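You operate a simulated robot arm through the tools that you are given. There is no shell and no other tool. Be economical: measure what you need, move in short steps, check, and stop when the job is done.

Carry out the task below with a simulated two-armed robot. There is one attempt and no reset: what you move stays moved.

## Task
Take the blue cloth from the service table and lay it out flat on the left half of the bench.

Only the result counts: the job must be done as asked and must still hold three seconds after the hand-in. Knocking over, shifting, dropping, spilling or breaking anything else fails it. Flat cloth is picked up by pressing the open fingertips on it (5 to 10 N) and closing them slowly along it; thin cloth reads only 2 to 8 mm in the jaws.

## Robot
Two 6-joint arms with two-finger parallel grippers on one trunk, on a base that drives. Base frame: it is fixed to the floor where the robot stands at the start and does not move with it; the origin is under the middle of the robot, x ahead of it, y to its left, z up; the surface under the hand at the start is at about z = 86. Lengths are in cm, angles in rad, forces in N, time in s.
The left shoulder is at the start at [5, 17, 110.9], the right one opposite. Each reaches about 109.2 cm from its shoulder. Places, roughly: left half of the bench [-120, -120, 80]. Payload 1.57 kg a hand.
The tool frame of a hand sits at the grasp point between the pads (the TCP): z along the fingers, y along the line on which they close. The tips reach 3 cm beyond it. Largest opening 8 cm; finger width 1.7, thickness 1.2; the body of the gripper, 4 by 8.2 cm, starts 8 cm behind the TCP.
Orientation is told as [roll, pitch, yaw] about the base's x, y, z axes, in that order, counted from this pose: with the fingers straight down and closing along the base's y, the tool's x points along the base's -x, its y along +y and its z along -z.

## Interface
- The arms move only by the tool apply_moves. It takes "left_increments", "right_increments" or both (then of equal length, played together; a hand with none holds still); each is text: rows parted by semicolons, each of 7 numbers parted by spaces: the shift along the tool's x, y, z in units of 25 mm (1.0 is 25 mm), then the turn, a rotation vector about the tool's x, y, z in units of 6 degrees (1.0 is 6 degrees), then the opening, from 0 (shut) to 1 (fully open). In form: tx ty tz wx wy wz grip; .... A call has 1 to 20 rows; each row shifts and turns the commanded pose from where the row before left it, along the tool's axes as they then stand. A call with a number of a shift or a turn outside -1 to 1 is refused whole. Rows are played at 5 a second. More than 5 cm and 0.15 rad between two rows, or a gripper value outside its range, and nothing of the call is played. Where a pose cannot be reached the arm comes as near as it can. A force on the tool above 40 N (or 10 N above the force at the start of the call, whichever is more), or a blocked arm, ends the call early, and 0.2 s more pass. The fingers move at their own pace (about 7.2 cm/s each) and stop on an object; they squeeze with about 43 N. The grip force told is the motor's: it shows also when the fingers shut on nothing. Time passes only in rows, and 0.2 s behind the last, so rows that do not move let the fingers close. It gives the time, the measured TCP pose, the force on the tool (base axes), the opening and the grip force at its end, in the units of the frame above (readings bear some noise), with the torque about the TCP (base axes, N m) and any sound that the robot's microphone picked up, and new pictures: "pictures" is both (left out), scene, wrist or none (wrist: the cameras of the hands that moved).
- Cameras (640 x 400 px; columns grow to the right, rows downward): "scene" is now at [3.06, -0.47, 167.57]; the picture's right is [-0.08, -1.00, 0.00], its down [-0.76, 0.06, -0.65] and it looks along [0.65, -0.05, -0.76] (base axes); focal length 248 px, centre (320, 200). "left" rides on the left gripper at [7.2, 0.7, -12.2] in its tool frame; the picture's right is [-0.09, 1.00, 0.00], its down [-0.84, -0.08, -0.54] and it looks along [-0.54, -0.05, 0.84] (tool axes); focal length 238 px, centre (320, 200). "right" rides on the right gripper at [7.2, -0.7, -12.2] in its tool frame; the picture's right is [0.09, 1.00, 0.00], its down [-0.84, 0.08, -0.54] and it looks along [-0.54, 0.05, 0.84] (tool axes); focal length 238 px, centre (320, 200). There is no depth. A picture from a camera that has moved, and an enlarged one, comes with that camera's place and axes in the base frame and with its lens. The place of the scene camera against the robot may be out by one fixed shift of up to 1.2 cm in any direction.
- lift_body(by): slides the trunk up (or, below 0, down) by that many cm; the arms and the scene camera ride with it, the base frame stays. It gives what a move gives, with no picture.
- base_move(legs): drives the robot by 1 to 6 legs, each [ahead, left, turn to the left] in cm, cm and rad, along the robot's own axes; the way and the turn of a leg run together, so that a leg with both is an arc; at most 150 cm and 3.142 rad a leg. The arms and the cameras ride along, it lands a little off, and it stops where it bumps. It gives what a move gives, and a new picture of the scene camera.
- aim_head(pan, tilt): turns the head with the scene camera to pan (to the left, within 1.501 rad either way) and tilt (down, from -0.506 to 1.204), counted from straight ahead of the robot. It gives what a move gives, and a new picture of the scene camera.
- zoom(camera, box): a new picture of the part [left, top, right, bottom] of that camera's present view, enlarged. No time passes.
- close_job(): hands the job in; it is judged then, once.

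Work in short steps. Places have to be worked out from the pictures, the camera data and where the tool is seen: move nearer, look again, correct. Check each grasp and each placing, and mend what went wrong. You have 120 turns and 260 pictures in all, those below and enlarged ones among them. Open the grippers and draw the arms clear of the work before you hand the job in, unless the task says otherwise; then end with one line.

The tools are called after "Request:" as name(argument=value, ...) on one line, values as JSON. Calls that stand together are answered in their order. apply_moves: Moves the arms, as the interface text tells. Its arguments: {"type":"object","properties":{"left_increments":{"type":"string"},"right_increments":{"type":"string"},"pictures":{"type":"string","enum":["both","scene","wrist","none"]}},"required":[]} The other tools are called the same way: lift_body (by) slides the trunk up or down; base_move (legs) drives the base; aim_head (pan, tilt) turns the head that bears the scene camera; zoom (camera, box) takes an enlarged picture of a part of a camera's view; close_job () hands the job in.

At the start:

```text
time_s: 0.0
left_eef_pos: [67.07, 12.18, 99.82]
left_ee_rot: [0.0, 0.0, 0.001]
left_force: [0.6, -0.5, 0.1]
left_ft_torque: [0.02, -0.01, 0.02]
left_grip_width: 7.99
left_grip_force: 0.1
right_eef_pos: [59.04, -30.15, 99.87]
right_ee_rot: [-0.002, 0.0, -0.001]
right_force: [1.1, 0.4, 0.5]
right_ft_torque: [0.0, -0.04, 0.0]
right_grip_width: 8.01
right_grip_force: 0.0
trunk travel left (down, up): [-72.4, 24.6]
robot x, y, heading: [0.11, -0.3, -0.002]
head pan, tilt: [-0.079, 0.866]
```

scene: 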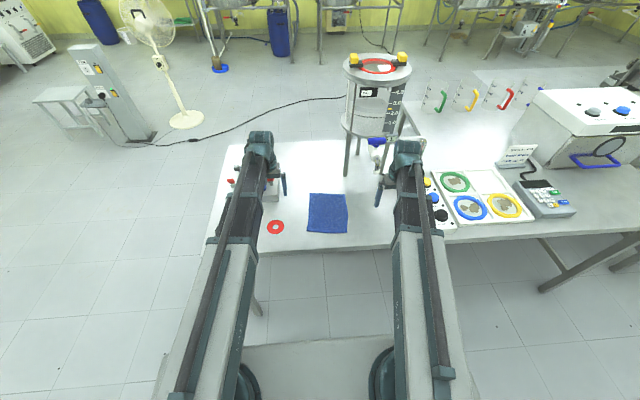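
right: 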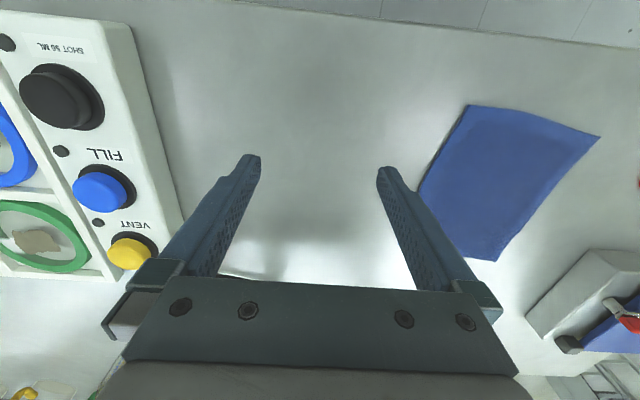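
left: 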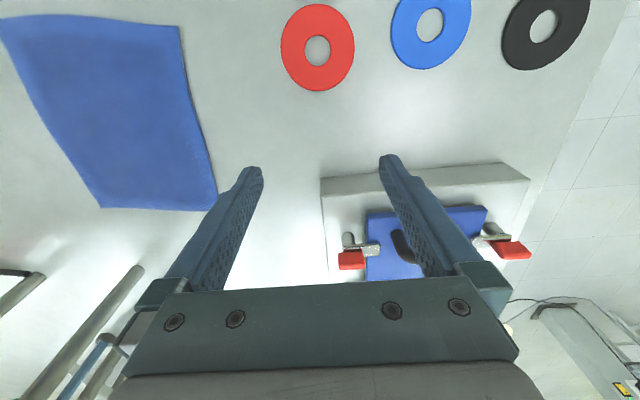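

The front table carries a blue cloth centred at about [66, -9], roughly 17 by 19 cm. I'll enlarge the scene view to check the cloth's corners and its neighbours.

Request:
zoom(camera="scene", box=[200, 110, 440, 260])

Request:
aim_head(pan=-1.5, tilt=0.5)

```text
2.67 times, centred on (320, 185) of scene
camera zoom: at [3.06, -0.47, 167.57], right [-0.08, -1.0, 0.0], down [-0.76, 0.06, -0.65], along [0.65, -0.05, -0.76], focal length 661 px, centre (320, 240)
```

zoom: 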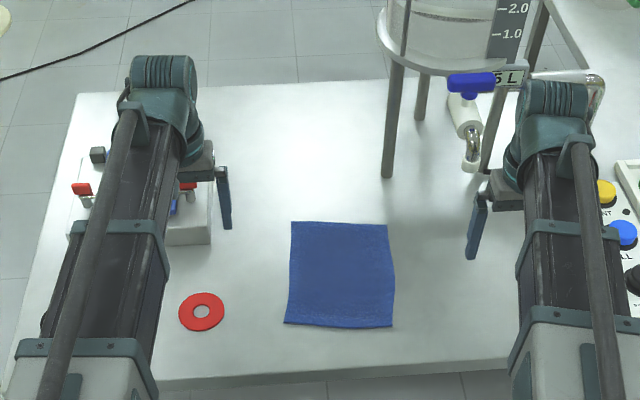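

```text
time_s: 1.6
left_eef_pos: [67.21, 12.12, 99.91]
left_ee_rot: [-0.001, 0.001, 0.002]
left_force: [0.2, -0.1, 0.5]
left_ft_torque: [0.03, 0.02, -0.02]
left_grip_width: 7.99
left_grip_force: 0.0
right_eef_pos: [59.06, -30.16, 99.88]
right_ee_rot: [0.0, -0.001, -0.001]
right_force: [-0.4, 0.6, 0.3]
right_ft_torque: [-0.03, 0.0, 0.0]
right_grip_width: 8.0
right_grip_force: 0.1
trunk travel left (down, up): [-72.4, 24.6]
robot x, y, heading: [-0.04, 0.12, 0.004]
head pan, tilt: [-1.499, 0.499]
camera scene: at [-3.99, -8.94, 170.69], right [-1.0, -0.07, 0.0], down [-0.03, 0.48, -0.88], along [0.06, -0.88, -0.48], focal length 248 px, centre (320, 200)
```

scene: 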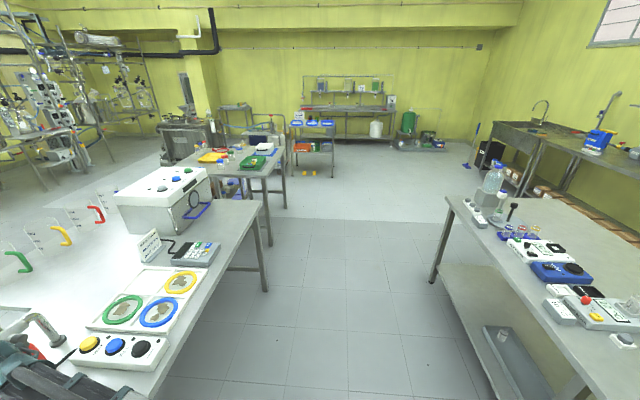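

The scene camera and left wrist camera agree on the near cloth edge: it runs from (57.3, 0.5) to (55.4, -15). I'll aim the head back and bring both hands above the two near corners with narrowed jaws.

Request:
aim_head(pan=0, tilt=0.95)

Request:
apply_moves(left_increments="0.455 -0.7225 0 0 0 0 0.35; 0.455 -0.7225 0 0 0 0 0.35; 0.455 -0.7225 0 0 0 0 0.35; 0.455 -0.7225 0 0 0 0 0.35; 0.455 -0.7225 0 0 0 0 0.35; 0.455 -0.7225 0 0 0 0 0.35; 0.455 -0.7225 0 0 0 0 0.35; 0.455 -0.7225 0 0 0 0 0.35; 0 0 0 0 0 0 0.35; 0 0 0 0 0 0 0.35", right_increments="0.1175 0.8725 0 0 0 0 0.35; 0.1175 0.8725 0 0 0 0 0.35; 0.1175 0.8725 0 0 0 0 0.35; 0.1175 0.8725 0 0 0 0 0.35; 0.1175 0.8725 0 0 0 0 0.35; 0.1175 0.8725 0 0 0 0 0.35; 0.1175 0.8725 0 0 0 0 0.35; 0.1175 0.8725 0 0 0 0 0.35; 0 0 0 0 0 0 0.35; 0 0 0 0 0 0 0.35")

```text
time_s: 3.1
left_eef_pos: [67.14, 12.17, 99.75]
left_ee_rot: [0.0, 0.001, 0.0]
left_force: [-0.8, 0.4, 0.0]
left_ft_torque: [-0.03, 0.02, -0.01]
left_grip_width: 7.99
left_grip_force: 0.1
right_eef_pos: [59.09, -30.11, 99.8]
right_ee_rot: [-0.001, 0.0, 0.001]
right_force: [0.3, 0.8, -0.2]
right_ft_torque: [-0.01, 0.04, -0.02]
right_grip_width: 7.98
right_grip_force: 0.1
trunk travel left (down, up): [-72.4, 24.6]
robot x, y, heading: [0.24, -0.08, -0.003]
head pan, tilt: [0.0, 0.949]
camera scene: at [2.63, 0.13, 166.95], right [0.0, -1.0, 0.0], down [-0.81, 0.0, -0.58], along [0.58, 0.0, -0.81], focal length 248 px, centre (320, 200)
```

scene: 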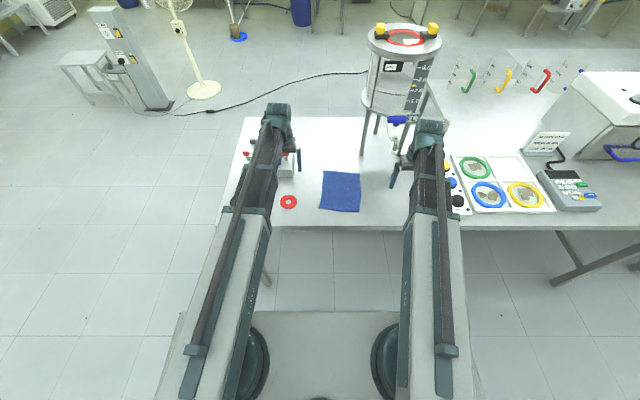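

```text
time_s: 5.3
left_eef_pos: [58.1, -2.34, 99.78]
left_ee_rot: [0.002, 0.0, 0.0]
left_force: [-1.2, 0.1, 0.0]
left_ft_torque: [-0.05, -0.04, 0.01]
left_grip_width: 2.81
left_grip_force: 0.1
right_eef_pos: [56.62, -12.66, 99.82]
right_ee_rot: [-0.001, 0.0, 0.0]
right_force: [-0.2, -0.1, -0.4]
right_ft_torque: [0.01, 0.01, -0.02]
right_grip_width: 2.8
right_grip_force: 0.0
trunk travel left (down, up): [-72.4, 24.6]
robot x, y, heading: [-0.08, -0.25, -0.003]
head pan, tilt: [0.0, 0.949]
camera scene: at [2.62, 0.14, 166.95], right [0.0, -1.0, 0.0], down [-0.81, 0.0, -0.58], along [0.58, 0.0, -0.81], focal length 248 px, centre (320, 200)
camera right: at [49.47, -13.28, 112.1], right [-0.09, 1.0, 0.0], down [0.84, 0.08, 0.54], along [0.54, 0.05, -0.84], focal length 238 px, centre (320, 200)
camera left: at [50.78, -1.59, 112.0], right [0.09, 1.0, 0.0], down [0.84, -0.08, 0.54], along [0.54, -0.05, -0.84], focal length 238 px, centre (320, 200)
```

scene: 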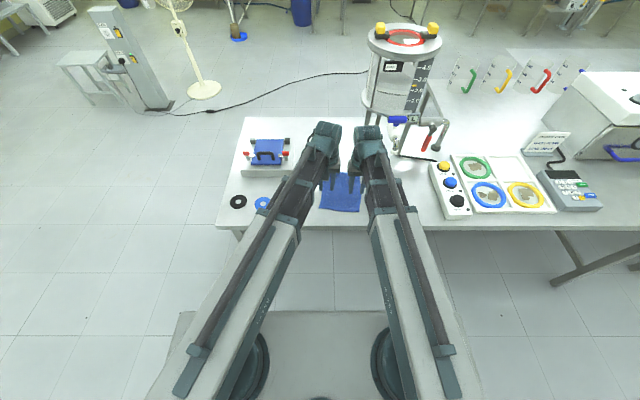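
right: 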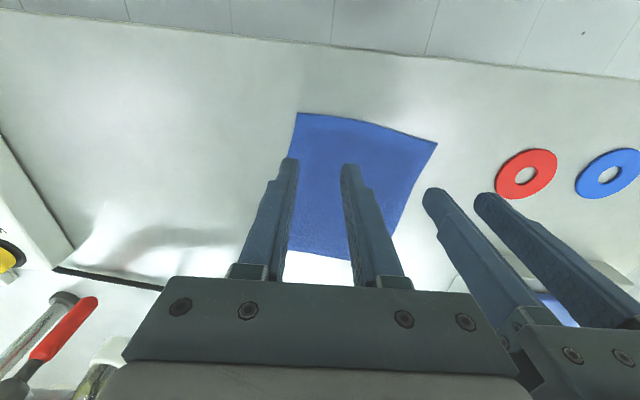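
left: 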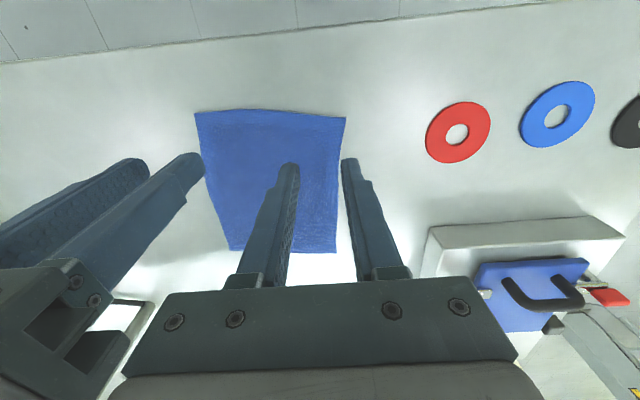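

Both jaws sit over their corners as planned. I'll nudge each hand about 3 mm inward and lower to about 1 cm above the cloth.

Request:
apply_moves(left_increments="0 -0.12 0.5 0 0 0 0.35; 0 0 0.5 0 0 0 0.35; 0 0 0.5 0 0 0 0.35; 0 0 0.5 0 0 0 0.35; 0 0 0.5 0 0 0 0.35; 0 0 0.5 0 0 0 0.35; 0 0 0.5 0 0 0 0.35; 0 0 0.4 0 0 0 0.35; 0 0 0 0 0 0 0.35", right_increments="0 0.14 0.5 0 0 0 0.35; 0 0 0.5 0 0 0 0.35; 0 0 0.5 0 0 0 0.35; 0 0 0.5 0 0 0 0.35; 0 0 0.5 0 0 0 0.35; 0 0 0.5 0 0 0 0.35; 0 0 0.5 0 0 0 0.35; 0 0 0.4 0 0 0 0.35; 0 0 0 0 0 0 0.35", pictures="wrist")

```text
time_s: 7.3
left_eef_pos: [58.07, -2.71, 99.81]
left_ee_rot: [0.001, 0.0, 0.0]
left_force: [-1.1, -0.2, 1.2]
left_ft_torque: [0.04, 0.0, 0.02]
left_grip_width: 2.79
left_grip_force: 0.1
left hand out of reach, approached as far as the arm can: row 1, 2, 3, 4, 5, 6, 7, 8
right_eef_pos: [56.66, -12.57, 99.87]
right_ee_rot: [0.0, -0.001, 0.001]
right_force: [-0.2, 0.2, 0.3]
right_ft_torque: [0.02, -0.02, 0.04]
right_grip_width: 2.78
right_grip_force: 0.0
right hand out of reach, approached as far as the arm can: row 1, 2, 3, 4, 5, 6, 7, 8
trunk travel left (down, up): [-72.4, 24.6]
robot x, y, heading: [0.16, 0.02, 0.0]
head pan, tilt: [0.0, 0.949]
camera right: at [49.49, -13.12, 112.1], right [-0.09, 1.0, 0.0], down [0.84, 0.08, 0.54], along [0.54, 0.05, -0.84], focal length 238 px, centre (320, 200)
camera left: at [50.8, -1.87, 112.0], right [0.09, 1.0, 0.0], down [0.84, -0.08, 0.54], along [0.54, -0.05, -0.84], focal length 238 px, centre (320, 200)
```

right: 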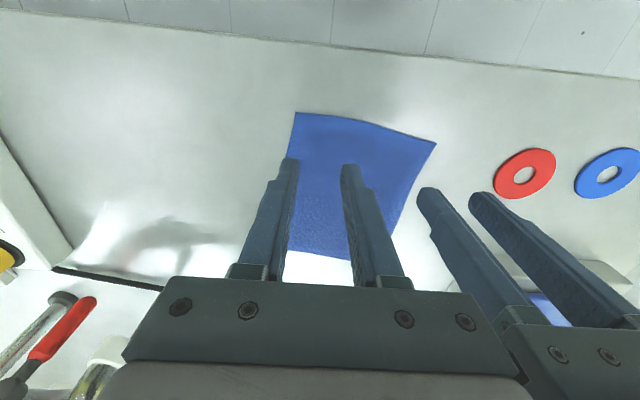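
left: 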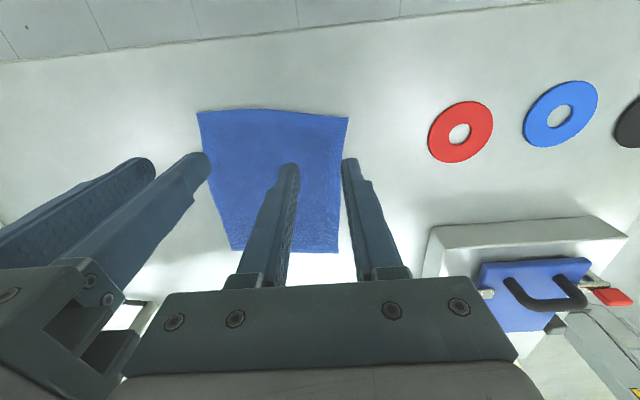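

The arms can't go lower here with the fingers straight down, so I'll slide the trunk down instead, in two stages with a check between.

Request:
lift_body(by=-6)

Request:
apply_moves(left_increments="0 0 0 0 0 0 0.35", right_increments="0 0.15 0 0 0 0 0.35")

```text
time_s: 8.3
left_eef_pos: [57.97, -2.53, 93.81]
left_ee_rot: [0.0, 0.0, 0.0]
left_force: [-0.9, 0.1, -0.2]
left_ft_torque: [-0.04, 0.02, 0.04]
left_grip_width: 2.8
left_grip_force: 0.1
right_eef_pos: [56.7, -12.67, 93.9]
right_ee_rot: [0.0, 0.0, 0.0]
right_force: [-0.8, 0.1, 0.8]
right_ft_torque: [0.0, 0.02, 0.03]
right_grip_width: 2.79
right_grip_force: 0.0
trunk travel left (down, up): [-66.4, 30.6]
robot x, y, heading: [-0.1, -0.11, 0.001]
head pan, tilt: [0.0, 0.949]
```

```text
time_s: 8.8
left_eef_pos: [58.11, -2.7, 93.84]
left_ee_rot: [-0.001, 0.0, 0.0]
left_force: [0.5, 0.3, 0.0]
left_ft_torque: [-0.02, -0.03, 0.01]
left_grip_width: 2.8
left_grip_force: 0.0
right_eef_pos: [56.73, -12.28, 93.91]
right_ee_rot: [-0.002, -0.001, -0.001]
right_force: [0.0, 0.2, 1.1]
right_ft_torque: [-0.01, 0.0, -0.01]
right_grip_width: 2.82
right_grip_force: 0.1
trunk travel left (down, up): [-66.4, 30.6]
robot x, y, heading: [-0.28, 0.06, -0.002]
head pan, tilt: [0.0, 0.949]
camera scene: at [2.62, 0.14, 160.95], right [0.0, -1.0, 0.0], down [-0.81, 0.0, -0.58], along [0.58, 0.0, -0.81], focal length 248 px, centre (320, 200)
camera right: at [49.5, -12.74, 106.1], right [-0.09, 1.0, 0.0], down [0.84, 0.08, 0.54], along [0.54, 0.05, -0.84], focal length 238 px, centre (320, 200)
camera left: at [50.79, -1.87, 106.0], right [0.09, 1.0, 0.0], down [0.84, -0.08, 0.54], along [0.54, -0.05, -0.84], focal length 238 px, centre (320, 200)
```

scene: 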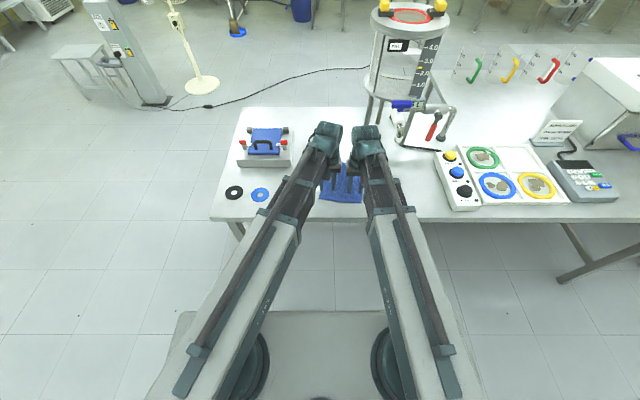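
right: 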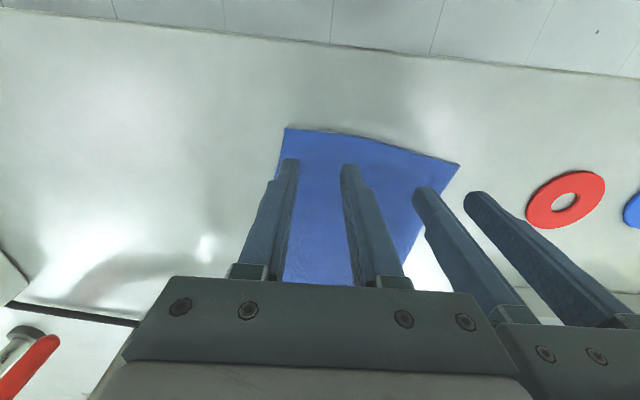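
left: 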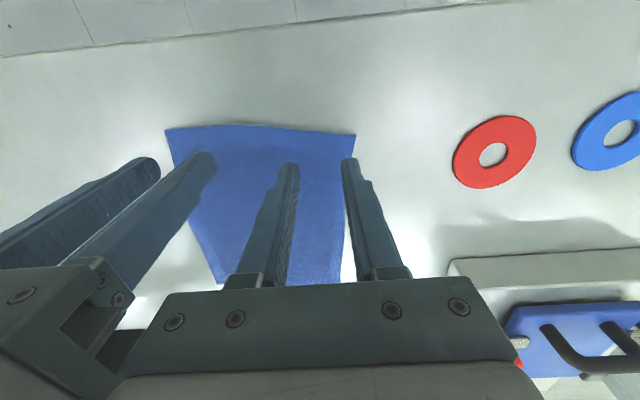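

Things look fine. I'll raise the hands 1.5 cm relative to the trunk so the arms have travel for fine pressing, then lower the trunk 5 cm.

Request:
apply_moves(left_increments="0 0 -0.3 0 0 0 0.35; 0 0 -0.3 0 0 0 0.35; 0 0 0 0 0 0 0.35", right_increments="0 0 -0.3 0 0 0 0.35; 0 0 -0.3 0 0 0 0.35; 0 0 0 0 0 0 0.35", pictures="none")

Request:
lift_body(by=-5)

Request:
apply_moves(left_increments="0 0 0.12 0 0 0 0.35; 0 0 0 0 0 0 0.35", right_increments="0 0 0.12 0 0 0 0.35; 0 0 0 0 0 0 0.35", pictures="wrist")

```text
time_s: 9.6
left_eef_pos: [57.91, -2.57, 93.85]
left_ee_rot: [0.001, -0.002, 0.001]
left_force: [1.4, 0.9, 0.5]
left_ft_torque: [0.0, -0.01, -0.01]
left_grip_width: 2.8
left_grip_force: 0.1
left hand out of reach, approached as far as the arm can: row 1, 2
right_eef_pos: [56.7, -12.21, 93.91]
right_ee_rot: [0.0, 0.001, 0.0]
right_force: [0.9, 0.0, -0.4]
right_ft_torque: [-0.02, -0.01, 0.03]
right_grip_width: 2.81
right_grip_force: 0.1
right hand out of reach, approached as far as the arm can: row 1, 2
trunk travel left (down, up): [-66.4, 30.6]
robot x, y, heading: [0.58, 0.02, 0.001]
head pan, tilt: [0.0, 0.949]
```

```text
time_s: 10.4
left_eef_pos: [57.87, -2.6, 89.3]
left_ee_rot: [0.001, -0.005, 0.001]
left_force: [-1.5, 0.6, 25.6]
left_ft_torque: [-0.03, 0.1, 0.0]
left_grip_width: 2.79
left_grip_force: 0.0
right_eef_pos: [56.63, -12.19, 89.17]
right_ee_rot: [-0.002, -0.007, -0.001]
right_force: [-2.9, 0.8, 30.3]
right_ft_torque: [0.07, 0.11, 0.02]
right_grip_width: 2.76
right_grip_force: 0.1
trunk travel left (down, up): [-61.5, 35.5]
robot x, y, heading: [0.28, 0.11, 0.002]
head pan, tilt: [0.0, 0.949]
stopped: the force on the tool passed its limit at 50 N (the readings are from after the stop); the commanded pose is now the measured one
```

```text
time_s: 11.0
left_eef_pos: [57.85, -2.63, 89.31]
left_ee_rot: [0.0, -0.006, -0.001]
left_force: [-1.9, 0.4, 31.8]
left_ft_torque: [-0.03, 0.09, -0.03]
left_grip_width: 2.8
left_grip_force: 0.1
right_eef_pos: [56.44, -12.15, 89.23]
right_ee_rot: [-0.001, -0.011, 0.0]
right_force: [-3.4, 0.7, 38.8]
right_ft_torque: [0.04, 0.04, 0.0]
right_grip_width: 2.76
right_grip_force: 0.0
trunk travel left (down, up): [-61.5, 35.5]
robot x, y, heading: [-0.1, 0.01, 0.004]
head pan, tilt: [0.0, 0.949]
camera right: at [49.26, -12.7, 101.42], right [-0.09, 1.0, 0.0], down [0.83, 0.08, 0.55], along [0.55, 0.05, -0.84], focal length 238 px, centre (320, 200)
camera left: at [50.53, -1.84, 101.32], right [0.09, 1.0, 0.0], down [0.83, -0.08, 0.55], along [0.55, -0.05, -0.84], focal length 238 px, centre (320, 200)
```

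right: 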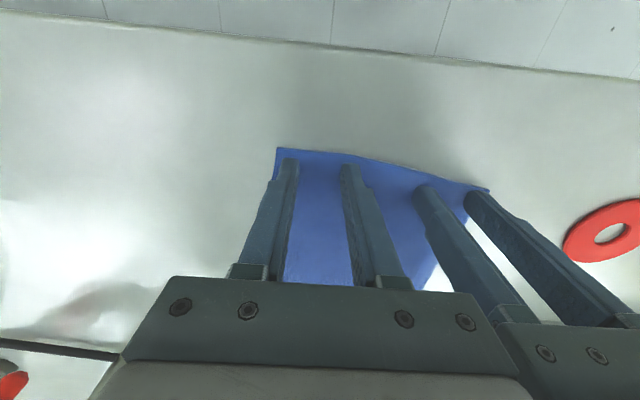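
left: 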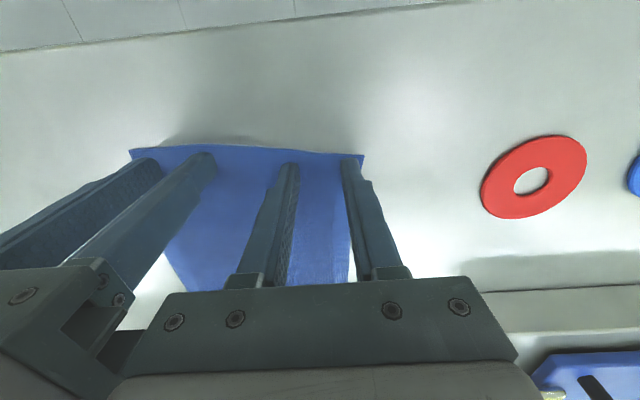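

Both tips press on the cloth too hard, at 30–39 N, and the fingers are well placed. I'll back off in 1 mm steps until the force is 5–10 N.

Request:
apply_moves(left_increments="0 0 -0.08 0 0 0 0.35; 0 0 -0.08 0 0 0 0.35; 0 0 0 0 0 0 0.35", right_increments="0 0 -0.08 0 0 0 0.35; 0 0 -0.08 0 0 0 0.35; 0 0 0 0 0 0 0.35", pictures="none")

```text
time_s: 11.8
left_eef_pos: [57.87, -2.64, 89.2]
left_ee_rot: [-0.001, -0.007, 0.0]
left_force: [0.4, 2.1, 35.8]
left_ft_torque: [0.01, 0.01, -0.06]
left_grip_width: 2.8
left_grip_force: 0.1
right_eef_pos: [56.45, -12.23, 89.17]
right_ee_rot: [-0.001, -0.009, -0.001]
right_force: [-2.3, -1.4, 42.1]
right_ft_torque: [-0.05, 0.02, -0.01]
right_grip_width: 2.78
right_grip_force: 0.1
trunk travel left (down, up): [-61.5, 35.5]
robot x, y, heading: [-0.11, 0.23, -0.001]
head pan, tilt: [0.0, 0.949]
```

The force barely answered the arm command, so I'll relieve it with the trunk, raising it 0.4 cm.

Request:
lift_body(by=0.4)

```text
time_s: 12.4
left_eef_pos: [58.1, -2.76, 89.42]
left_ee_rot: [-0.001, -0.003, 0.002]
left_force: [-1.9, 0.9, 6.0]
left_ft_torque: [-0.01, 0.02, -0.03]
left_grip_width: 2.79
left_grip_force: 0.0
right_eef_pos: [56.87, -12.07, 89.33]
right_ee_rot: [0.001, -0.004, 0.001]
right_force: [-0.8, 0.2, 7.5]
right_ft_torque: [-0.02, 0.03, 0.01]
right_grip_width: 2.76
right_grip_force: 0.0
trunk travel left (down, up): [-61.9, 35.1]
robot x, y, heading: [0.26, -0.21, -0.002]
head pan, tilt: [0.0, 0.949]
```

The press is now 6 and 7.5 N, so I'll close slowly along the cloth.

Request:
apply_moves(left_increments="0 0 0 0 0 0 0.31; 0 0 0 0 0 0 0.28; 0 0 0 0 0 0 0.25; 0 0 0 0 0 0 0.22; 0 0 0 0 0 0 0.19; 0 0 0 0 0 0 0.16; 0 0 0 0 0 0 0.13; 0 0 0 0 0 0 0.1; 0 0 0 0 0 0 0.07; 0 0 0 0 0 0 0.04; 0 0 0 0 0 0 0.02; 0 0 0 0 0 0 0; 0 0 0 0 0 0 0; 0 0 0 0 0 0 0", right_increments="0 0 0 0 0 0 0.31; 0 0 0 0 0 0 0.28; 0 0 0 0 0 0 0.25; 0 0 0 0 0 0 0.22; 0 0 0 0 0 0 0.19; 0 0 0 0 0 0 0.16; 0 0 0 0 0 0 0.13; 0 0 0 0 0 0 0.1; 0 0 0 0 0 0 0.07; 0 0 0 0 0 0 0.04; 0 0 0 0 0 0 0.02; 0 0 0 0 0 0 0; 0 0 0 0 0 0 0; 0 0 0 0 0 0 0", pictures="wrist")

```text
time_s: 15.4
left_eef_pos: [58.3, -2.67, 89.39]
left_ee_rot: [0.0, -0.003, -0.001]
left_force: [-0.1, -1.2, 5.1]
left_ft_torque: [0.04, 0.03, 0.0]
left_grip_width: 0.37
left_grip_force: 24.1
right_eef_pos: [56.96, -12.31, 89.38]
right_ee_rot: [0.002, -0.005, 0.0]
right_force: [-0.2, -0.7, 4.7]
right_ft_torque: [0.05, 0.04, 0.01]
right_grip_width: 0.0
right_grip_force: 21.3
trunk travel left (down, up): [-61.9, 35.1]
robot x, y, heading: [0.01, 0.1, -0.006]
head pan, tilt: [0.0, 0.949]
camera right: at [49.6, -12.73, 101.6], right [-0.09, 1.0, 0.0], down [0.83, 0.08, 0.55], along [0.54, 0.05, -0.84], focal length 238 px, centre (320, 200)
camera left: at [50.84, -1.91, 101.5], right [0.09, 1.0, 0.0], down [0.83, -0.08, 0.55], along [0.54, -0.05, -0.84], focal length 238 px, centre (320, 200)
```

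right: 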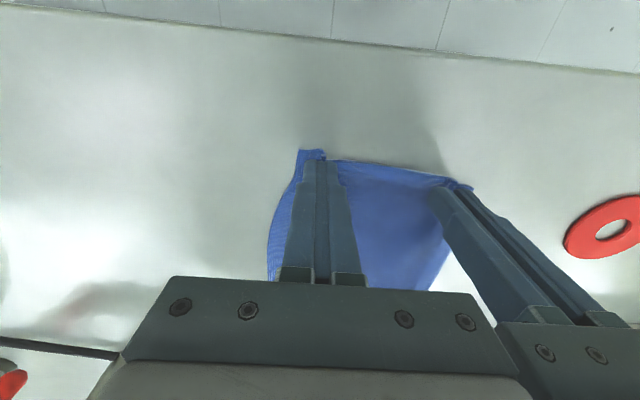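
left: 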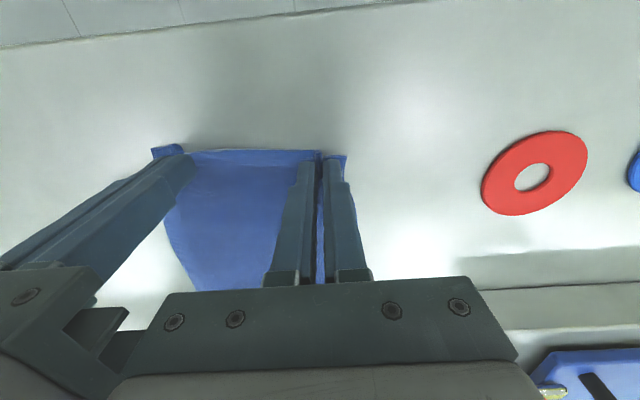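

The left jaw holds cloth at 3.7 mm, but the right shut on nothing. I'll reopen the right and press a little harder with the arm.

Request:
apply_moves(right_increments="0 0 -0.1 0 0 0 0.2; 0 0 0 0 0 0 0.4; 0 0 0 0 0 0 0.4; 0 0 0.1 0 0 0 0.4; 0 0 0.1 0 0 0 0.4; 0 0 0 0 0 0 0.4", pictures="wrist")

```text
time_s: 16.8
left_eef_pos: [58.15, -2.69, 89.31]
left_ee_rot: [0.0, -0.004, 0.0]
left_force: [-0.7, 0.6, 6.1]
left_ft_torque: [0.05, 0.01, -0.01]
left_grip_width: 0.36
left_grip_force: 24.6
right_eef_pos: [56.86, -12.25, 89.43]
right_ee_rot: [0.002, -0.006, 0.002]
right_force: [-0.5, -0.9, 2.7]
right_ft_torque: [0.0, 0.03, 0.0]
right_grip_width: 3.09
right_grip_force: 0.1
trunk travel left (down, up): [-61.9, 35.1]
robot x, y, heading: [-0.13, 0.32, -0.002]
head pan, tilt: [0.0, 0.949]
camera right: at [49.62, -12.71, 101.59], right [-0.09, 1.0, 0.0], down [0.83, 0.08, 0.55], along [0.54, 0.05, -0.84], focal length 238 px, centre (320, 200)
```

right: 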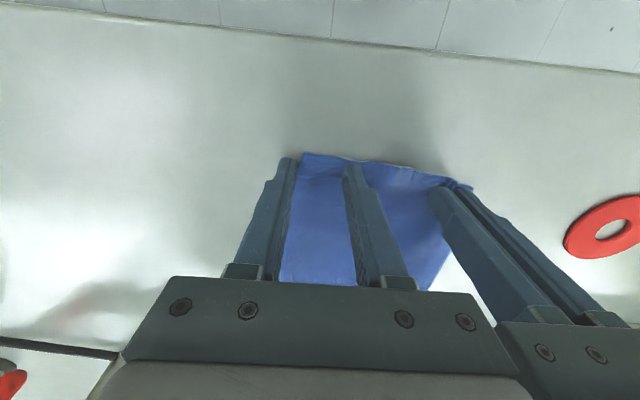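

The right corner has slid in to about (55.9, -13.3). I'll lift the right hand a little, shift 1.2 cm inward with a 2 cm opening, and press again.

Request:
apply_moves(right_increments="0 0 -0.4 0 0 0 0.26; 0 0.48 0 0 0 0 0.26; 0 0 0.2 0 0 0 0.26; 0 0 0.2 0 0 0 0.26; 0 0 0.06 0 0 0 0.26; 0 0 0 0 0 0 0.26", pictures="wrist")

```text
time_s: 18.2
left_eef_pos: [58.08, -2.59, 89.42]
left_ee_rot: [0.001, -0.004, 0.0]
left_force: [0.0, -0.4, 6.7]
left_ft_torque: [0.0, -0.02, -0.02]
left_grip_width: 0.34
left_grip_force: 24.2
right_eef_pos: [56.92, -11.09, 89.46]
right_ee_rot: [0.001, -0.005, 0.001]
right_force: [-0.8, -0.1, 2.4]
right_ft_torque: [0.0, 0.01, -0.04]
right_grip_width: 2.04
right_grip_force: 0.0
right hand out of reach, approached as far as the arm can: row 1, 3, 4
trunk travel left (down, up): [-61.9, 35.1]
robot x, y, heading: [0.15, 0.32, 0.001]
head pan, tilt: [0.0, 0.949]
camera right: at [49.61, -11.54, 101.59], right [-0.09, 1.0, 0.0], down [0.83, 0.08, 0.55], along [0.54, 0.05, -0.84], focal length 238 px, centre (320, 200)
```

right: 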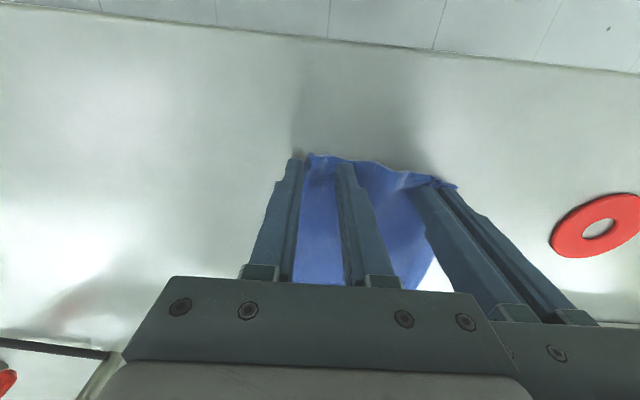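

The right hand seems blocked in vertical travel at this short reach, so it dragged the cloth inward. I'll release, raise the trunk, back the base off about 12 cm, and see whether the arms regain free vertical travel.

Request:
apply_moves(left_increments="0 0 0 0 0 0 0.2; 0 0 0 0 0 0 0.3; 0 0 0 0 0 0 0.3", right_increments="0 0 0 0 0 0 0.26; 0 0 0 0 0 0 0.3; 0 0 0 0 0 0 0.3", pictures="none")

Request:
lift_body(by=6)

Request:
base_move(legs=[[-12, 0, 0]])

Request:
apply_moves(left_increments="0 0.4 -0.4 0 0 0 0.3; 0 0.4 -0.4 0 0 0 0.3; 0 0.4 0 0 0 0 0.3", right_increments="0 -0.4 -0.4 0 0 0 0.3; 0 -0.4 -0.4 0 0 0 0.3; 0 -0.4 0 0 0 0 0.3")

```text
time_s: 19.0
left_eef_pos: [58.12, -2.73, 89.39]
left_ee_rot: [0.0, -0.005, 0.0]
left_force: [-0.6, -0.3, 3.4]
left_ft_torque: [0.02, 0.01, -0.01]
left_grip_width: 2.29
left_grip_force: 0.0
right_eef_pos: [56.86, -11.01, 89.32]
right_ee_rot: [-0.001, -0.005, 0.0]
right_force: [0.5, 0.2, 3.9]
right_ft_torque: [0.03, 0.01, 0.03]
right_grip_width: 2.34
right_grip_force: 0.0
trunk travel left (down, up): [-61.9, 35.1]
robot x, y, heading: [-0.08, -0.25, 0.002]
head pan, tilt: [0.0, 0.949]
```

```text
time_s: 20.0
left_eef_pos: [58.15, -2.59, 95.31]
left_ee_rot: [0.0, -0.005, 0.0]
left_force: [0.5, -0.6, -0.3]
left_ft_torque: [-0.01, 0.01, 0.01]
left_grip_width: 2.43
left_grip_force: 0.0
right_eef_pos: [56.88, -10.99, 95.29]
right_ee_rot: [0.001, -0.002, -0.001]
right_force: [-0.3, 0.0, 0.5]
right_ft_torque: [-0.01, 0.06, -0.02]
right_grip_width: 2.41
right_grip_force: 0.2
trunk travel left (down, up): [-67.9, 29.1]
robot x, y, heading: [-0.01, 0.31, 0.0]
head pan, tilt: [0.0, 0.949]
```

```text
time_s: 21.2
left_eef_pos: [45.85, -2.71, 95.25]
left_ee_rot: [0.0, -0.003, -0.001]
left_force: [-0.2, 0.2, -1.2]
left_ft_torque: [0.01, -0.05, 0.02]
left_grip_width: 2.41
left_grip_force: 0.0
right_eef_pos: [44.69, -10.94, 95.4]
right_ee_rot: [0.0, -0.006, -0.003]
right_force: [0.8, -0.4, -0.4]
right_ft_torque: [0.0, 0.01, -0.01]
right_grip_width: 2.37
right_grip_force: 0.0
trunk travel left (down, up): [-67.9, 29.1]
robot x, y, heading: [-12.18, -0.1, -0.001]
head pan, tilt: [0.0, 0.949]
camera scene: at [-9.54, 0.14, 162.45], right [0.0, -1.0, 0.0], down [-0.81, 0.0, -0.58], along [0.58, 0.0, -0.81], focal length 248 px, centre (320, 200)
```

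scene: 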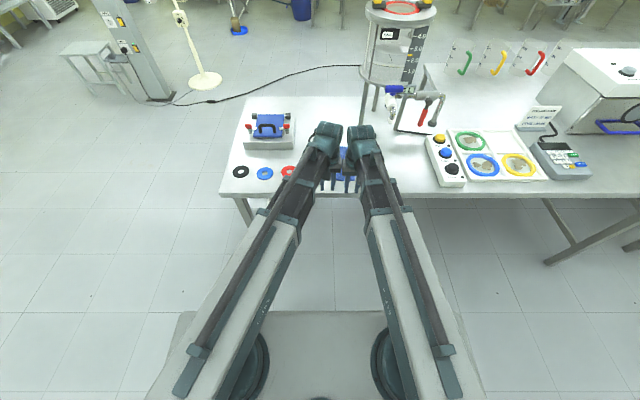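

```text
time_s: 22.0
left_eef_pos: [46.1, 0.15, 95.35]
left_ee_rot: [0.0, -0.002, -0.001]
left_force: [0.1, -0.3, -0.3]
left_ft_torque: [-0.02, 0.01, 0.03]
left_grip_width: 2.4
left_grip_force: 0.1
left hand out of reach, approached as far as the arm can: row 1, 2
right_eef_pos: [44.86, -14.02, 95.4]
right_ee_rot: [-0.001, -0.002, -0.001]
right_force: [-1.0, -0.5, 0.0]
right_ft_torque: [0.0, 0.03, -0.01]
right_grip_width: 2.4
right_grip_force: 0.0
right hand out of reach, approached as far as the arm can: row 1, 2
trunk travel left (down, up): [-67.9, 29.1]
robot x, y, heading: [-11.92, 0.03, -0.004]
head pan, tilt: [0.0, 0.949]
camera scene: at [-9.42, 0.14, 162.44], right [0.0, -1.0, 0.0], down [-0.81, 0.0, -0.58], along [0.58, 0.0, -0.81], focal length 248 px, centre (320, 200)
camera right: at [37.59, -14.62, 107.57], right [-0.09, 1.0, 0.0], down [0.83, 0.08, 0.55], along [0.54, 0.05, -0.84], focal length 238 px, centre (320, 200)
camera left: at [38.79, 1.08, 107.47], right [0.09, 1.0, 0.0], down [0.83, -0.08, 0.54], along [0.54, -0.05, -0.84], focal length 238 px, centre (320, 200)
```

scene: 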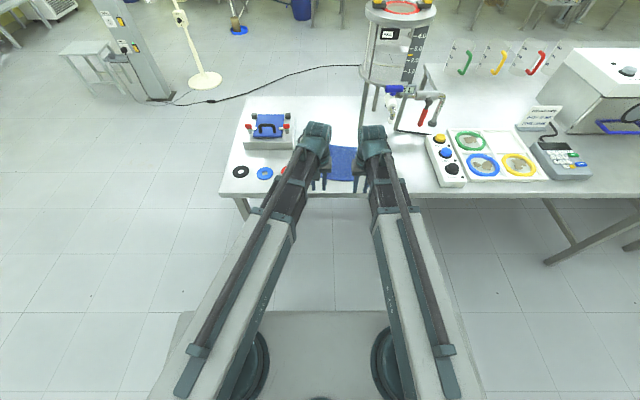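
right: 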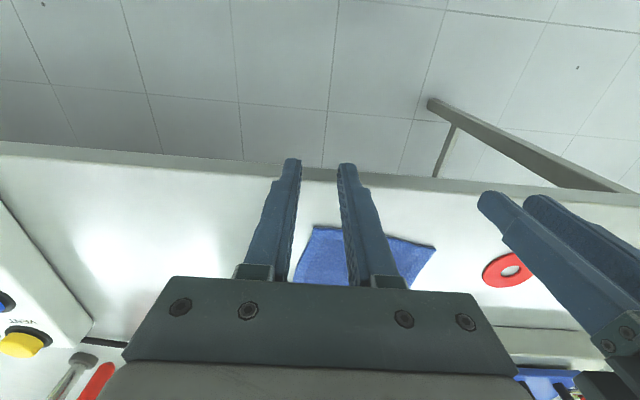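
left: 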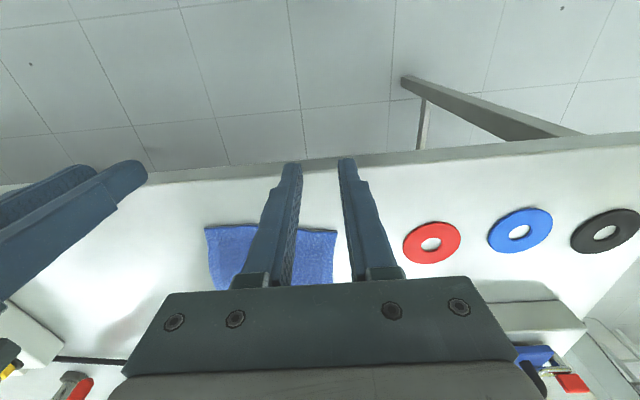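

The cloth relaxed nearly flat again. I'll extend both arms forward 9 cm and test the vertical travel.

Request:
apply_moves(left_increments="-0.9 0 0 0 0 0 0.3; -0.9 0 0 0 0 0 0.3; -0.9 0 0 0 0 0 0.3; -0.9 0 0 0 0 0 0.3; 0 0 -0.4 0 0 0 0.3; 0 0 -0.4 0 0 0 0.3; 0 0 0 0 0 0 0.3", right_increments="-0.9 0 0 0 0 0 0.3; -0.9 0 0 0 0 0 0.3; -0.9 0 0 0 0 0 0.3; -0.9 0 0 0 0 0 0.3; 0 0 -0.4 0 0 0 0.3; 0 0 -0.4 0 0 0 0.3; 0 0 0 0 0 0 0.3", pictures="wrist")

```text
time_s: 23.6
left_eef_pos: [54.97, 0.19, 95.46]
left_ee_rot: [0.0, -0.003, 0.0]
left_force: [-0.9, 0.1, -0.4]
left_ft_torque: [-0.05, -0.01, 0.03]
left_grip_width: 2.4
left_grip_force: 0.1
left hand out of reach, approached as far as the arm can: row 5, 6
right_eef_pos: [53.85, -14.2, 95.3]
right_ee_rot: [0.0, -0.004, -0.002]
right_force: [-0.1, 0.8, 0.9]
right_ft_torque: [0.0, 0.0, 0.07]
right_grip_width: 2.41
right_grip_force: 0.0
right hand out of reach, approached as far as the arm can: row 5, 6
trunk travel left (down, up): [-67.9, 29.1]
robot x, y, heading: [-11.68, -0.07, -0.002]
head pan, tilt: [0.0, 0.949]
camera right: at [46.51, -14.65, 107.56], right [-0.09, 1.0, 0.0], down [0.83, 0.08, 0.55], along [0.54, 0.05, -0.84], focal length 238 px, centre (320, 200)
camera left: at [47.79, 1.02, 107.47], right [0.09, 1.0, 0.0], down [0.83, -0.08, 0.54], along [0.54, -0.05, -0.84], focal length 238 px, centre (320, 200)
```

right: 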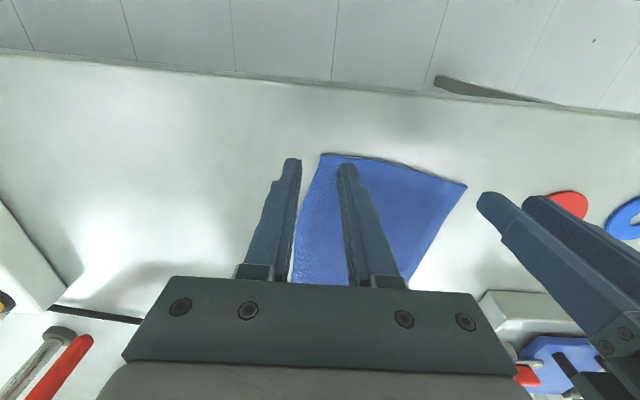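
left: 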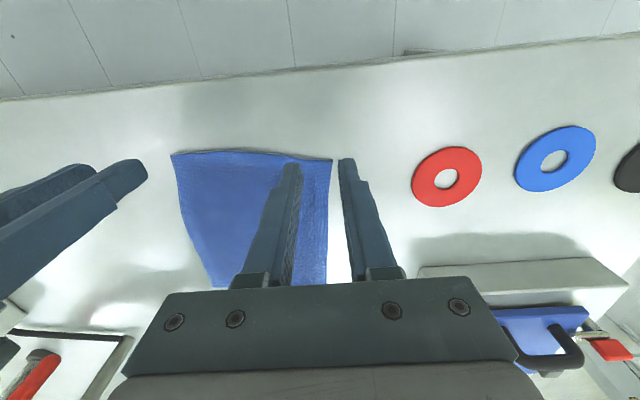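

The arms only move in the plane and the trunk supplies the height. The cloth's near corners are now at (56.9, 1.2) and (55.1, -13.8), so I'll place both jaws just inside them and lower by trunk.

Request:
apply_moves(left_increments="-0.606 -0.358 0 0 0 0 0.35; -0.606 -0.358 0 0 0 0 0.35; 0 0 0 0 0 0 0.35; 0 0 0 0 0 0 0.35", right_increments="-0.53 0.64 0 0 0 0 0.35; -0.53 0.64 0 0 0 0 0.35; 0 0 0 0 0 0 0.35; 0 0 0 0 0 0 0.35", pictures="none")

Request:
lift_body(by=-5.8)

Request:
apply_moves(left_increments="0 0 0 0 0 0 0.35", right_increments="0 0 0 0 0 0 0.35", pictures="wrist")

```text
time_s: 24.6
left_eef_pos: [58.17, -1.56, 95.29]
left_ee_rot: [0.0, -0.002, -0.001]
left_force: [0.1, -0.5, -0.4]
left_ft_torque: [0.0, -0.01, 0.03]
left_grip_width: 2.81
left_grip_force: 0.1
right_eef_pos: [56.4, -10.88, 95.31]
right_ee_rot: [0.001, -0.003, -0.002]
right_force: [-1.1, 0.1, 0.6]
right_ft_torque: [0.01, 0.02, -0.02]
right_grip_width: 2.83
right_grip_force: 0.0
trunk travel left (down, up): [-67.9, 29.1]
robot x, y, heading: [-11.74, 0.19, -0.006]
head pan, tilt: [0.0, 0.949]
```

```text
time_s: 25.6
left_eef_pos: [58.03, -1.53, 89.64]
left_ee_rot: [0.0, -0.003, -0.002]
left_force: [0.0, 0.2, 0.1]
left_ft_torque: [0.01, 0.01, 0.03]
left_grip_width: 2.78
left_grip_force: 0.0
right_eef_pos: [56.42, -10.92, 89.45]
right_ee_rot: [0.001, -0.005, -0.001]
right_force: [0.5, -0.3, 0.0]
right_ft_torque: [0.0, 0.0, -0.04]
right_grip_width: 2.78
right_grip_force: 0.0
trunk travel left (down, up): [-62.1, 34.9]
robot x, y, heading: [-12.15, -0.02, 0.0]
head pan, tilt: [0.0, 0.949]
```

```text
time_s: 26.0
left_eef_pos: [58.06, -1.4, 89.6]
left_ee_rot: [-0.001, -0.001, -0.003]
left_force: [-0.7, 0.0, 0.5]
left_ft_torque: [0.0, 0.02, -0.02]
left_grip_width: 2.78
left_grip_force: 0.2
right_eef_pos: [56.43, -10.89, 89.55]
right_ee_rot: [-0.001, -0.003, -0.001]
right_force: [-0.7, -0.3, 0.1]
right_ft_torque: [0.03, -0.02, -0.04]
right_grip_width: 2.78
right_grip_force: 0.0
trunk travel left (down, up): [-62.1, 34.9]
robot x, y, heading: [-11.81, -0.31, -0.0]
head pan, tilt: [0.0, 0.949]
camera right: at [49.17, -11.46, 101.77], right [-0.09, 1.0, 0.0], down [0.83, 0.08, 0.55], along [0.54, 0.05, -0.84], focal length 238 px, centre (320, 200)
camera left: at [50.83, -0.75, 101.67], right [0.09, 1.0, 0.0], down [0.83, -0.08, 0.54], along [0.54, -0.05, -0.84], focal length 238 px, centre (320, 200)
```

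right: 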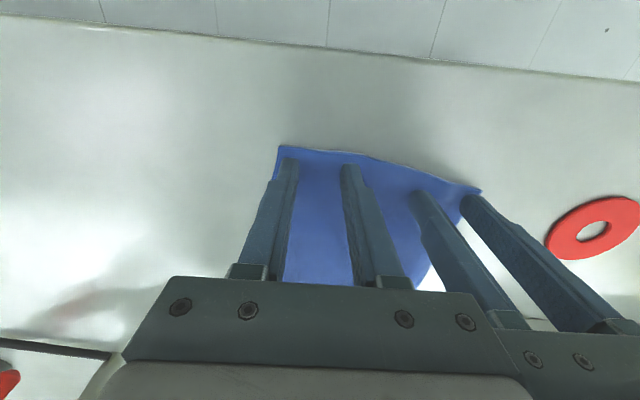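
left: 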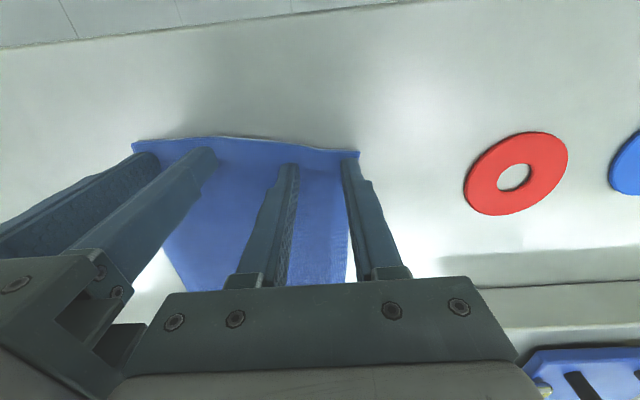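

Placement is good and the tips are just above contact. I'll press down by trunk.

Request:
lift_body(by=-0.3)

```text
time_s: 26.5
left_eef_pos: [58.16, -1.38, 89.36]
left_ee_rot: [0.001, -0.003, 0.0]
left_force: [1.0, -0.2, 7.4]
left_ft_torque: [0.0, -0.05, 0.01]
left_grip_width: 2.79
left_grip_force: 0.0
right_eef_pos: [56.45, -10.84, 89.3]
right_ee_rot: [0.0, -0.006, -0.001]
right_force: [1.3, -0.4, 7.0]
right_ft_torque: [-0.03, -0.06, 0.01]
right_grip_width: 2.83
right_grip_force: 0.1
trunk travel left (down, up): [-61.8, 35.2]
robot x, y, heading: [-11.79, 0.1, -0.001]
head pan, tilt: [0.0, 0.949]
```

Both hands press with about 7 N. I'll close more slowly this time, in two calls so the press can be checked midway.

Request:
apply_moves(left_increments="0 0 0 0 0 0 0.33; 0 0 0 0 0 0 0.31; 0 0 0 0 0 0 0.29; 0 0 0 0 0 0 0.27; 0 0 0 0 0 0 0.25; 0 0 0 0 0 0 0.23; 0 0 0 0 0 0 0.21; 0 0 0 0 0 0 0.19; 0 0 0 0 0 0 0.17; 0 0 0 0 0 0 0.15", right_increments="0 0 0 0 0 0 0.33; 0 0 0 0 0 0 0.31; 0 0 0 0 0 0 0.29; 0 0 0 0 0 0 0.27; 0 0 0 0 0 0 0.25; 0 0 0 0 0 0 0.23; 0 0 0 0 0 0 0.21; 0 0 0 0 0 0 0.19; 0 0 0 0 0 0 0.17; 0 0 0 0 0 0 0.15", pictures="wrist")

```text
time_s: 28.7
left_eef_pos: [57.89, -1.47, 89.39]
left_ee_rot: [-0.003, -0.001, -0.004]
left_force: [-0.8, -3.6, 6.6]
left_ft_torque: [-0.15, 0.01, 0.04]
left_grip_width: 1.28
left_grip_force: 3.2
right_eef_pos: [56.39, -10.91, 89.46]
right_ee_rot: [-0.001, -0.007, 0.0]
right_force: [0.5, 4.5, 8.2]
right_ft_torque: [0.11, 0.0, 0.01]
right_grip_width: 1.27
right_grip_force: 3.2
trunk travel left (down, up): [-61.8, 35.2]
robot x, y, heading: [-12.43, 0.07, 0.002]
head pan, tilt: [0.0, 0.949]
camera right: at [49.08, -11.44, 101.53], right [-0.09, 1.0, 0.0], down [0.83, 0.08, 0.55], along [0.54, 0.05, -0.84], focal length 238 px, centre (320, 200)
camera left: at [50.73, -0.74, 101.44], right [0.09, 1.0, 0.0], down [0.83, -0.08, 0.55], along [0.54, -0.05, -0.84], focal length 238 px, centre (320, 200)
```

right: 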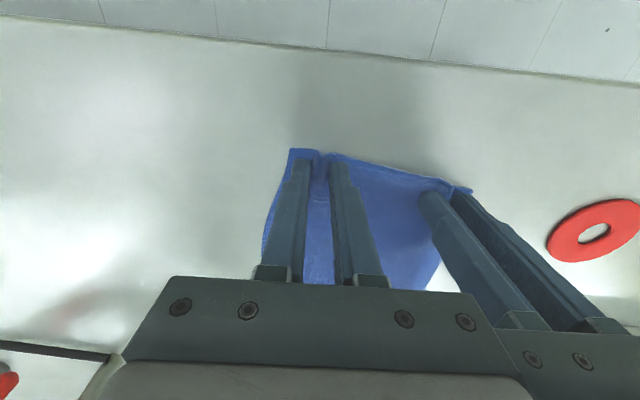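
left: 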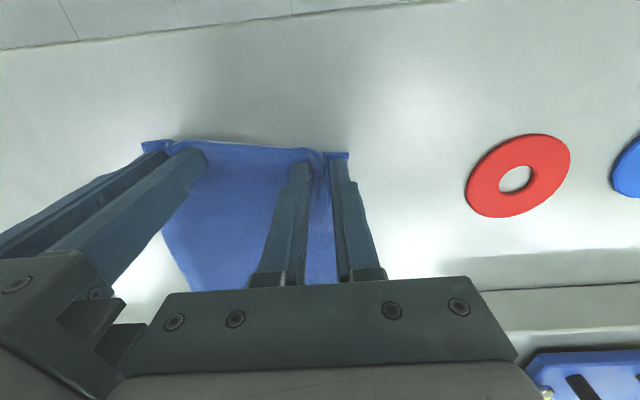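

Cloth is gathering between the fingers of both hands, so I'll keep closing.

Request:
apply_moves(left_increments="0 0 0 0 0 0 0.13; 0 0 0 0 0 0 0.11; 0 0 0 0 0 0 0.09; 0 0 0 0 0 0 0.07; 0 0 0 0 0 0 0.05; 0 0 0 0 0 0 0.03; 0 0 0 0 0 0 0.01; 0 0 0 0 0 0 0; 0 0 0 0 0 0 0; 0 0 0 0 0 0 0", right_increments="0 0 0 0 0 0 0.13; 0 0 0 0 0 0 0.11; 0 0 0 0 0 0 0.09; 0 0 0 0 0 0 0.07; 0 0 0 0 0 0 0.05; 0 0 0 0 0 0 0.03; 0 0 0 0 0 0 0.01; 0 0 0 0 0 0 0; 0 0 0 0 0 0 0; 0 0 0 0 0 0 0", pictures="wrist")

```text
time_s: 30.9
left_eef_pos: [57.85, -1.48, 89.34]
left_ee_rot: [0.0, -0.006, 0.001]
left_force: [0.1, 0.6, 7.3]
left_ft_torque: [0.02, -0.01, -0.01]
left_grip_width: 0.4
left_grip_force: 24.4
right_eef_pos: [56.29, -11.01, 89.45]
right_ee_rot: [-0.004, -0.005, -0.002]
right_force: [-1.6, -1.7, 11.0]
right_ft_torque: [-0.02, 0.04, 0.02]
right_grip_width: 0.02
right_grip_force: 20.9
trunk travel left (down, up): [-61.8, 35.2]
robot x, y, heading: [-12.47, 0.12, 0.002]
head pan, tilt: [0.0, 0.949]
camera right: at [49.07, -11.47, 101.54], right [-0.09, 1.0, 0.0], down [0.83, 0.08, 0.55], along [0.54, 0.05, -0.84], focal length 238 px, centre (320, 200)
camera left: at [50.72, -0.72, 101.45], right [0.09, 1.0, 0.0], down [0.83, -0.08, 0.55], along [0.54, -0.05, -0.84], focal length 238 px, centre (320, 200)
```

right: 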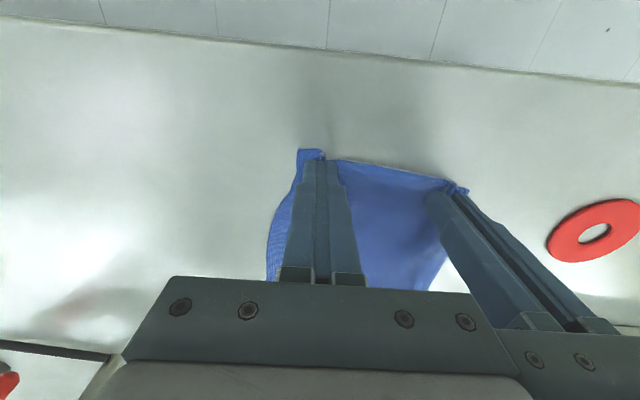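
left: 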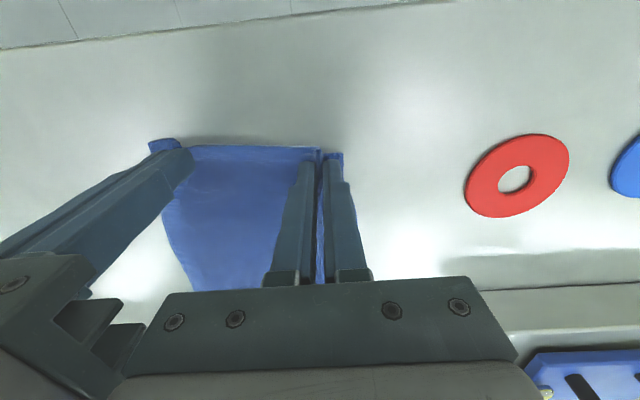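

The left reads 4 mm and the right 0.2 mm, though the cloth looks gathered at its tips. I'll lift 3 cm and see whether the right corner follows.

Request:
lift_body(by=3)

Request:
apply_moves(left_increments="0 0 0 0 0 0 0", right_increments="0 0 0 0 0 0 0", pictures="wrist")

```text
time_s: 31.6
left_eef_pos: [57.97, -1.53, 92.26]
left_ee_rot: [0.0, -0.001, -0.002]
left_force: [0.1, 0.9, -0.9]
left_ft_torque: [0.03, 0.0, -0.01]
left_grip_width: 0.38
left_grip_force: 24.8
right_eef_pos: [56.52, -10.96, 92.18]
right_ee_rot: [-0.001, -0.002, -0.001]
right_force: [-0.2, -0.1, 0.8]
right_ft_torque: [-0.02, -0.02, 0.03]
right_grip_width: 0.0
right_grip_force: 21.3
trunk travel left (down, up): [-64.8, 32.2]
robot x, y, heading: [-11.87, -0.0, -0.003]
head pan, tilt: [0.0, 0.949]
```

```text
time_s: 32.0
left_eef_pos: [58.18, -1.42, 92.21]
left_ee_rot: [-0.001, -0.003, -0.002]
left_force: [-0.7, -1.1, 0.6]
left_ft_torque: [0.06, -0.01, -0.02]
left_grip_width: 0.4
left_grip_force: 24.8
right_eef_pos: [56.42, -10.88, 92.35]
right_ee_rot: [0.0, -0.003, -0.001]
right_force: [0.2, -1.3, -1.1]
right_ft_torque: [-0.01, -0.05, 0.03]
right_grip_width: 0.0
right_grip_force: 21.0
trunk travel left (down, up): [-64.8, 32.2]
robot x, y, heading: [-11.97, 0.26, -0.002]
head pan, tilt: [0.0, 0.949]
camera right: at [49.17, -11.47, 104.46], right [-0.09, 1.0, 0.0], down [0.83, 0.08, 0.55], along [0.54, 0.05, -0.84], focal length 238 px, centre (320, 200)
camera left: at [50.83, -0.75, 104.37], right [0.09, 1.0, 0.0], down [0.83, -0.08, 0.54], along [0.54, -0.05, -0.84], focal length 238 px, centre (320, 200)
```

right: 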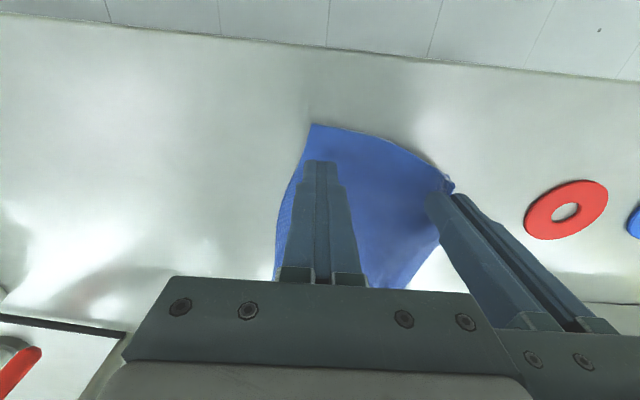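
left: 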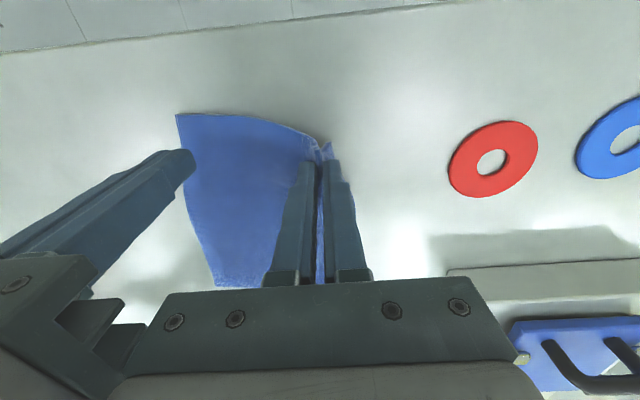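

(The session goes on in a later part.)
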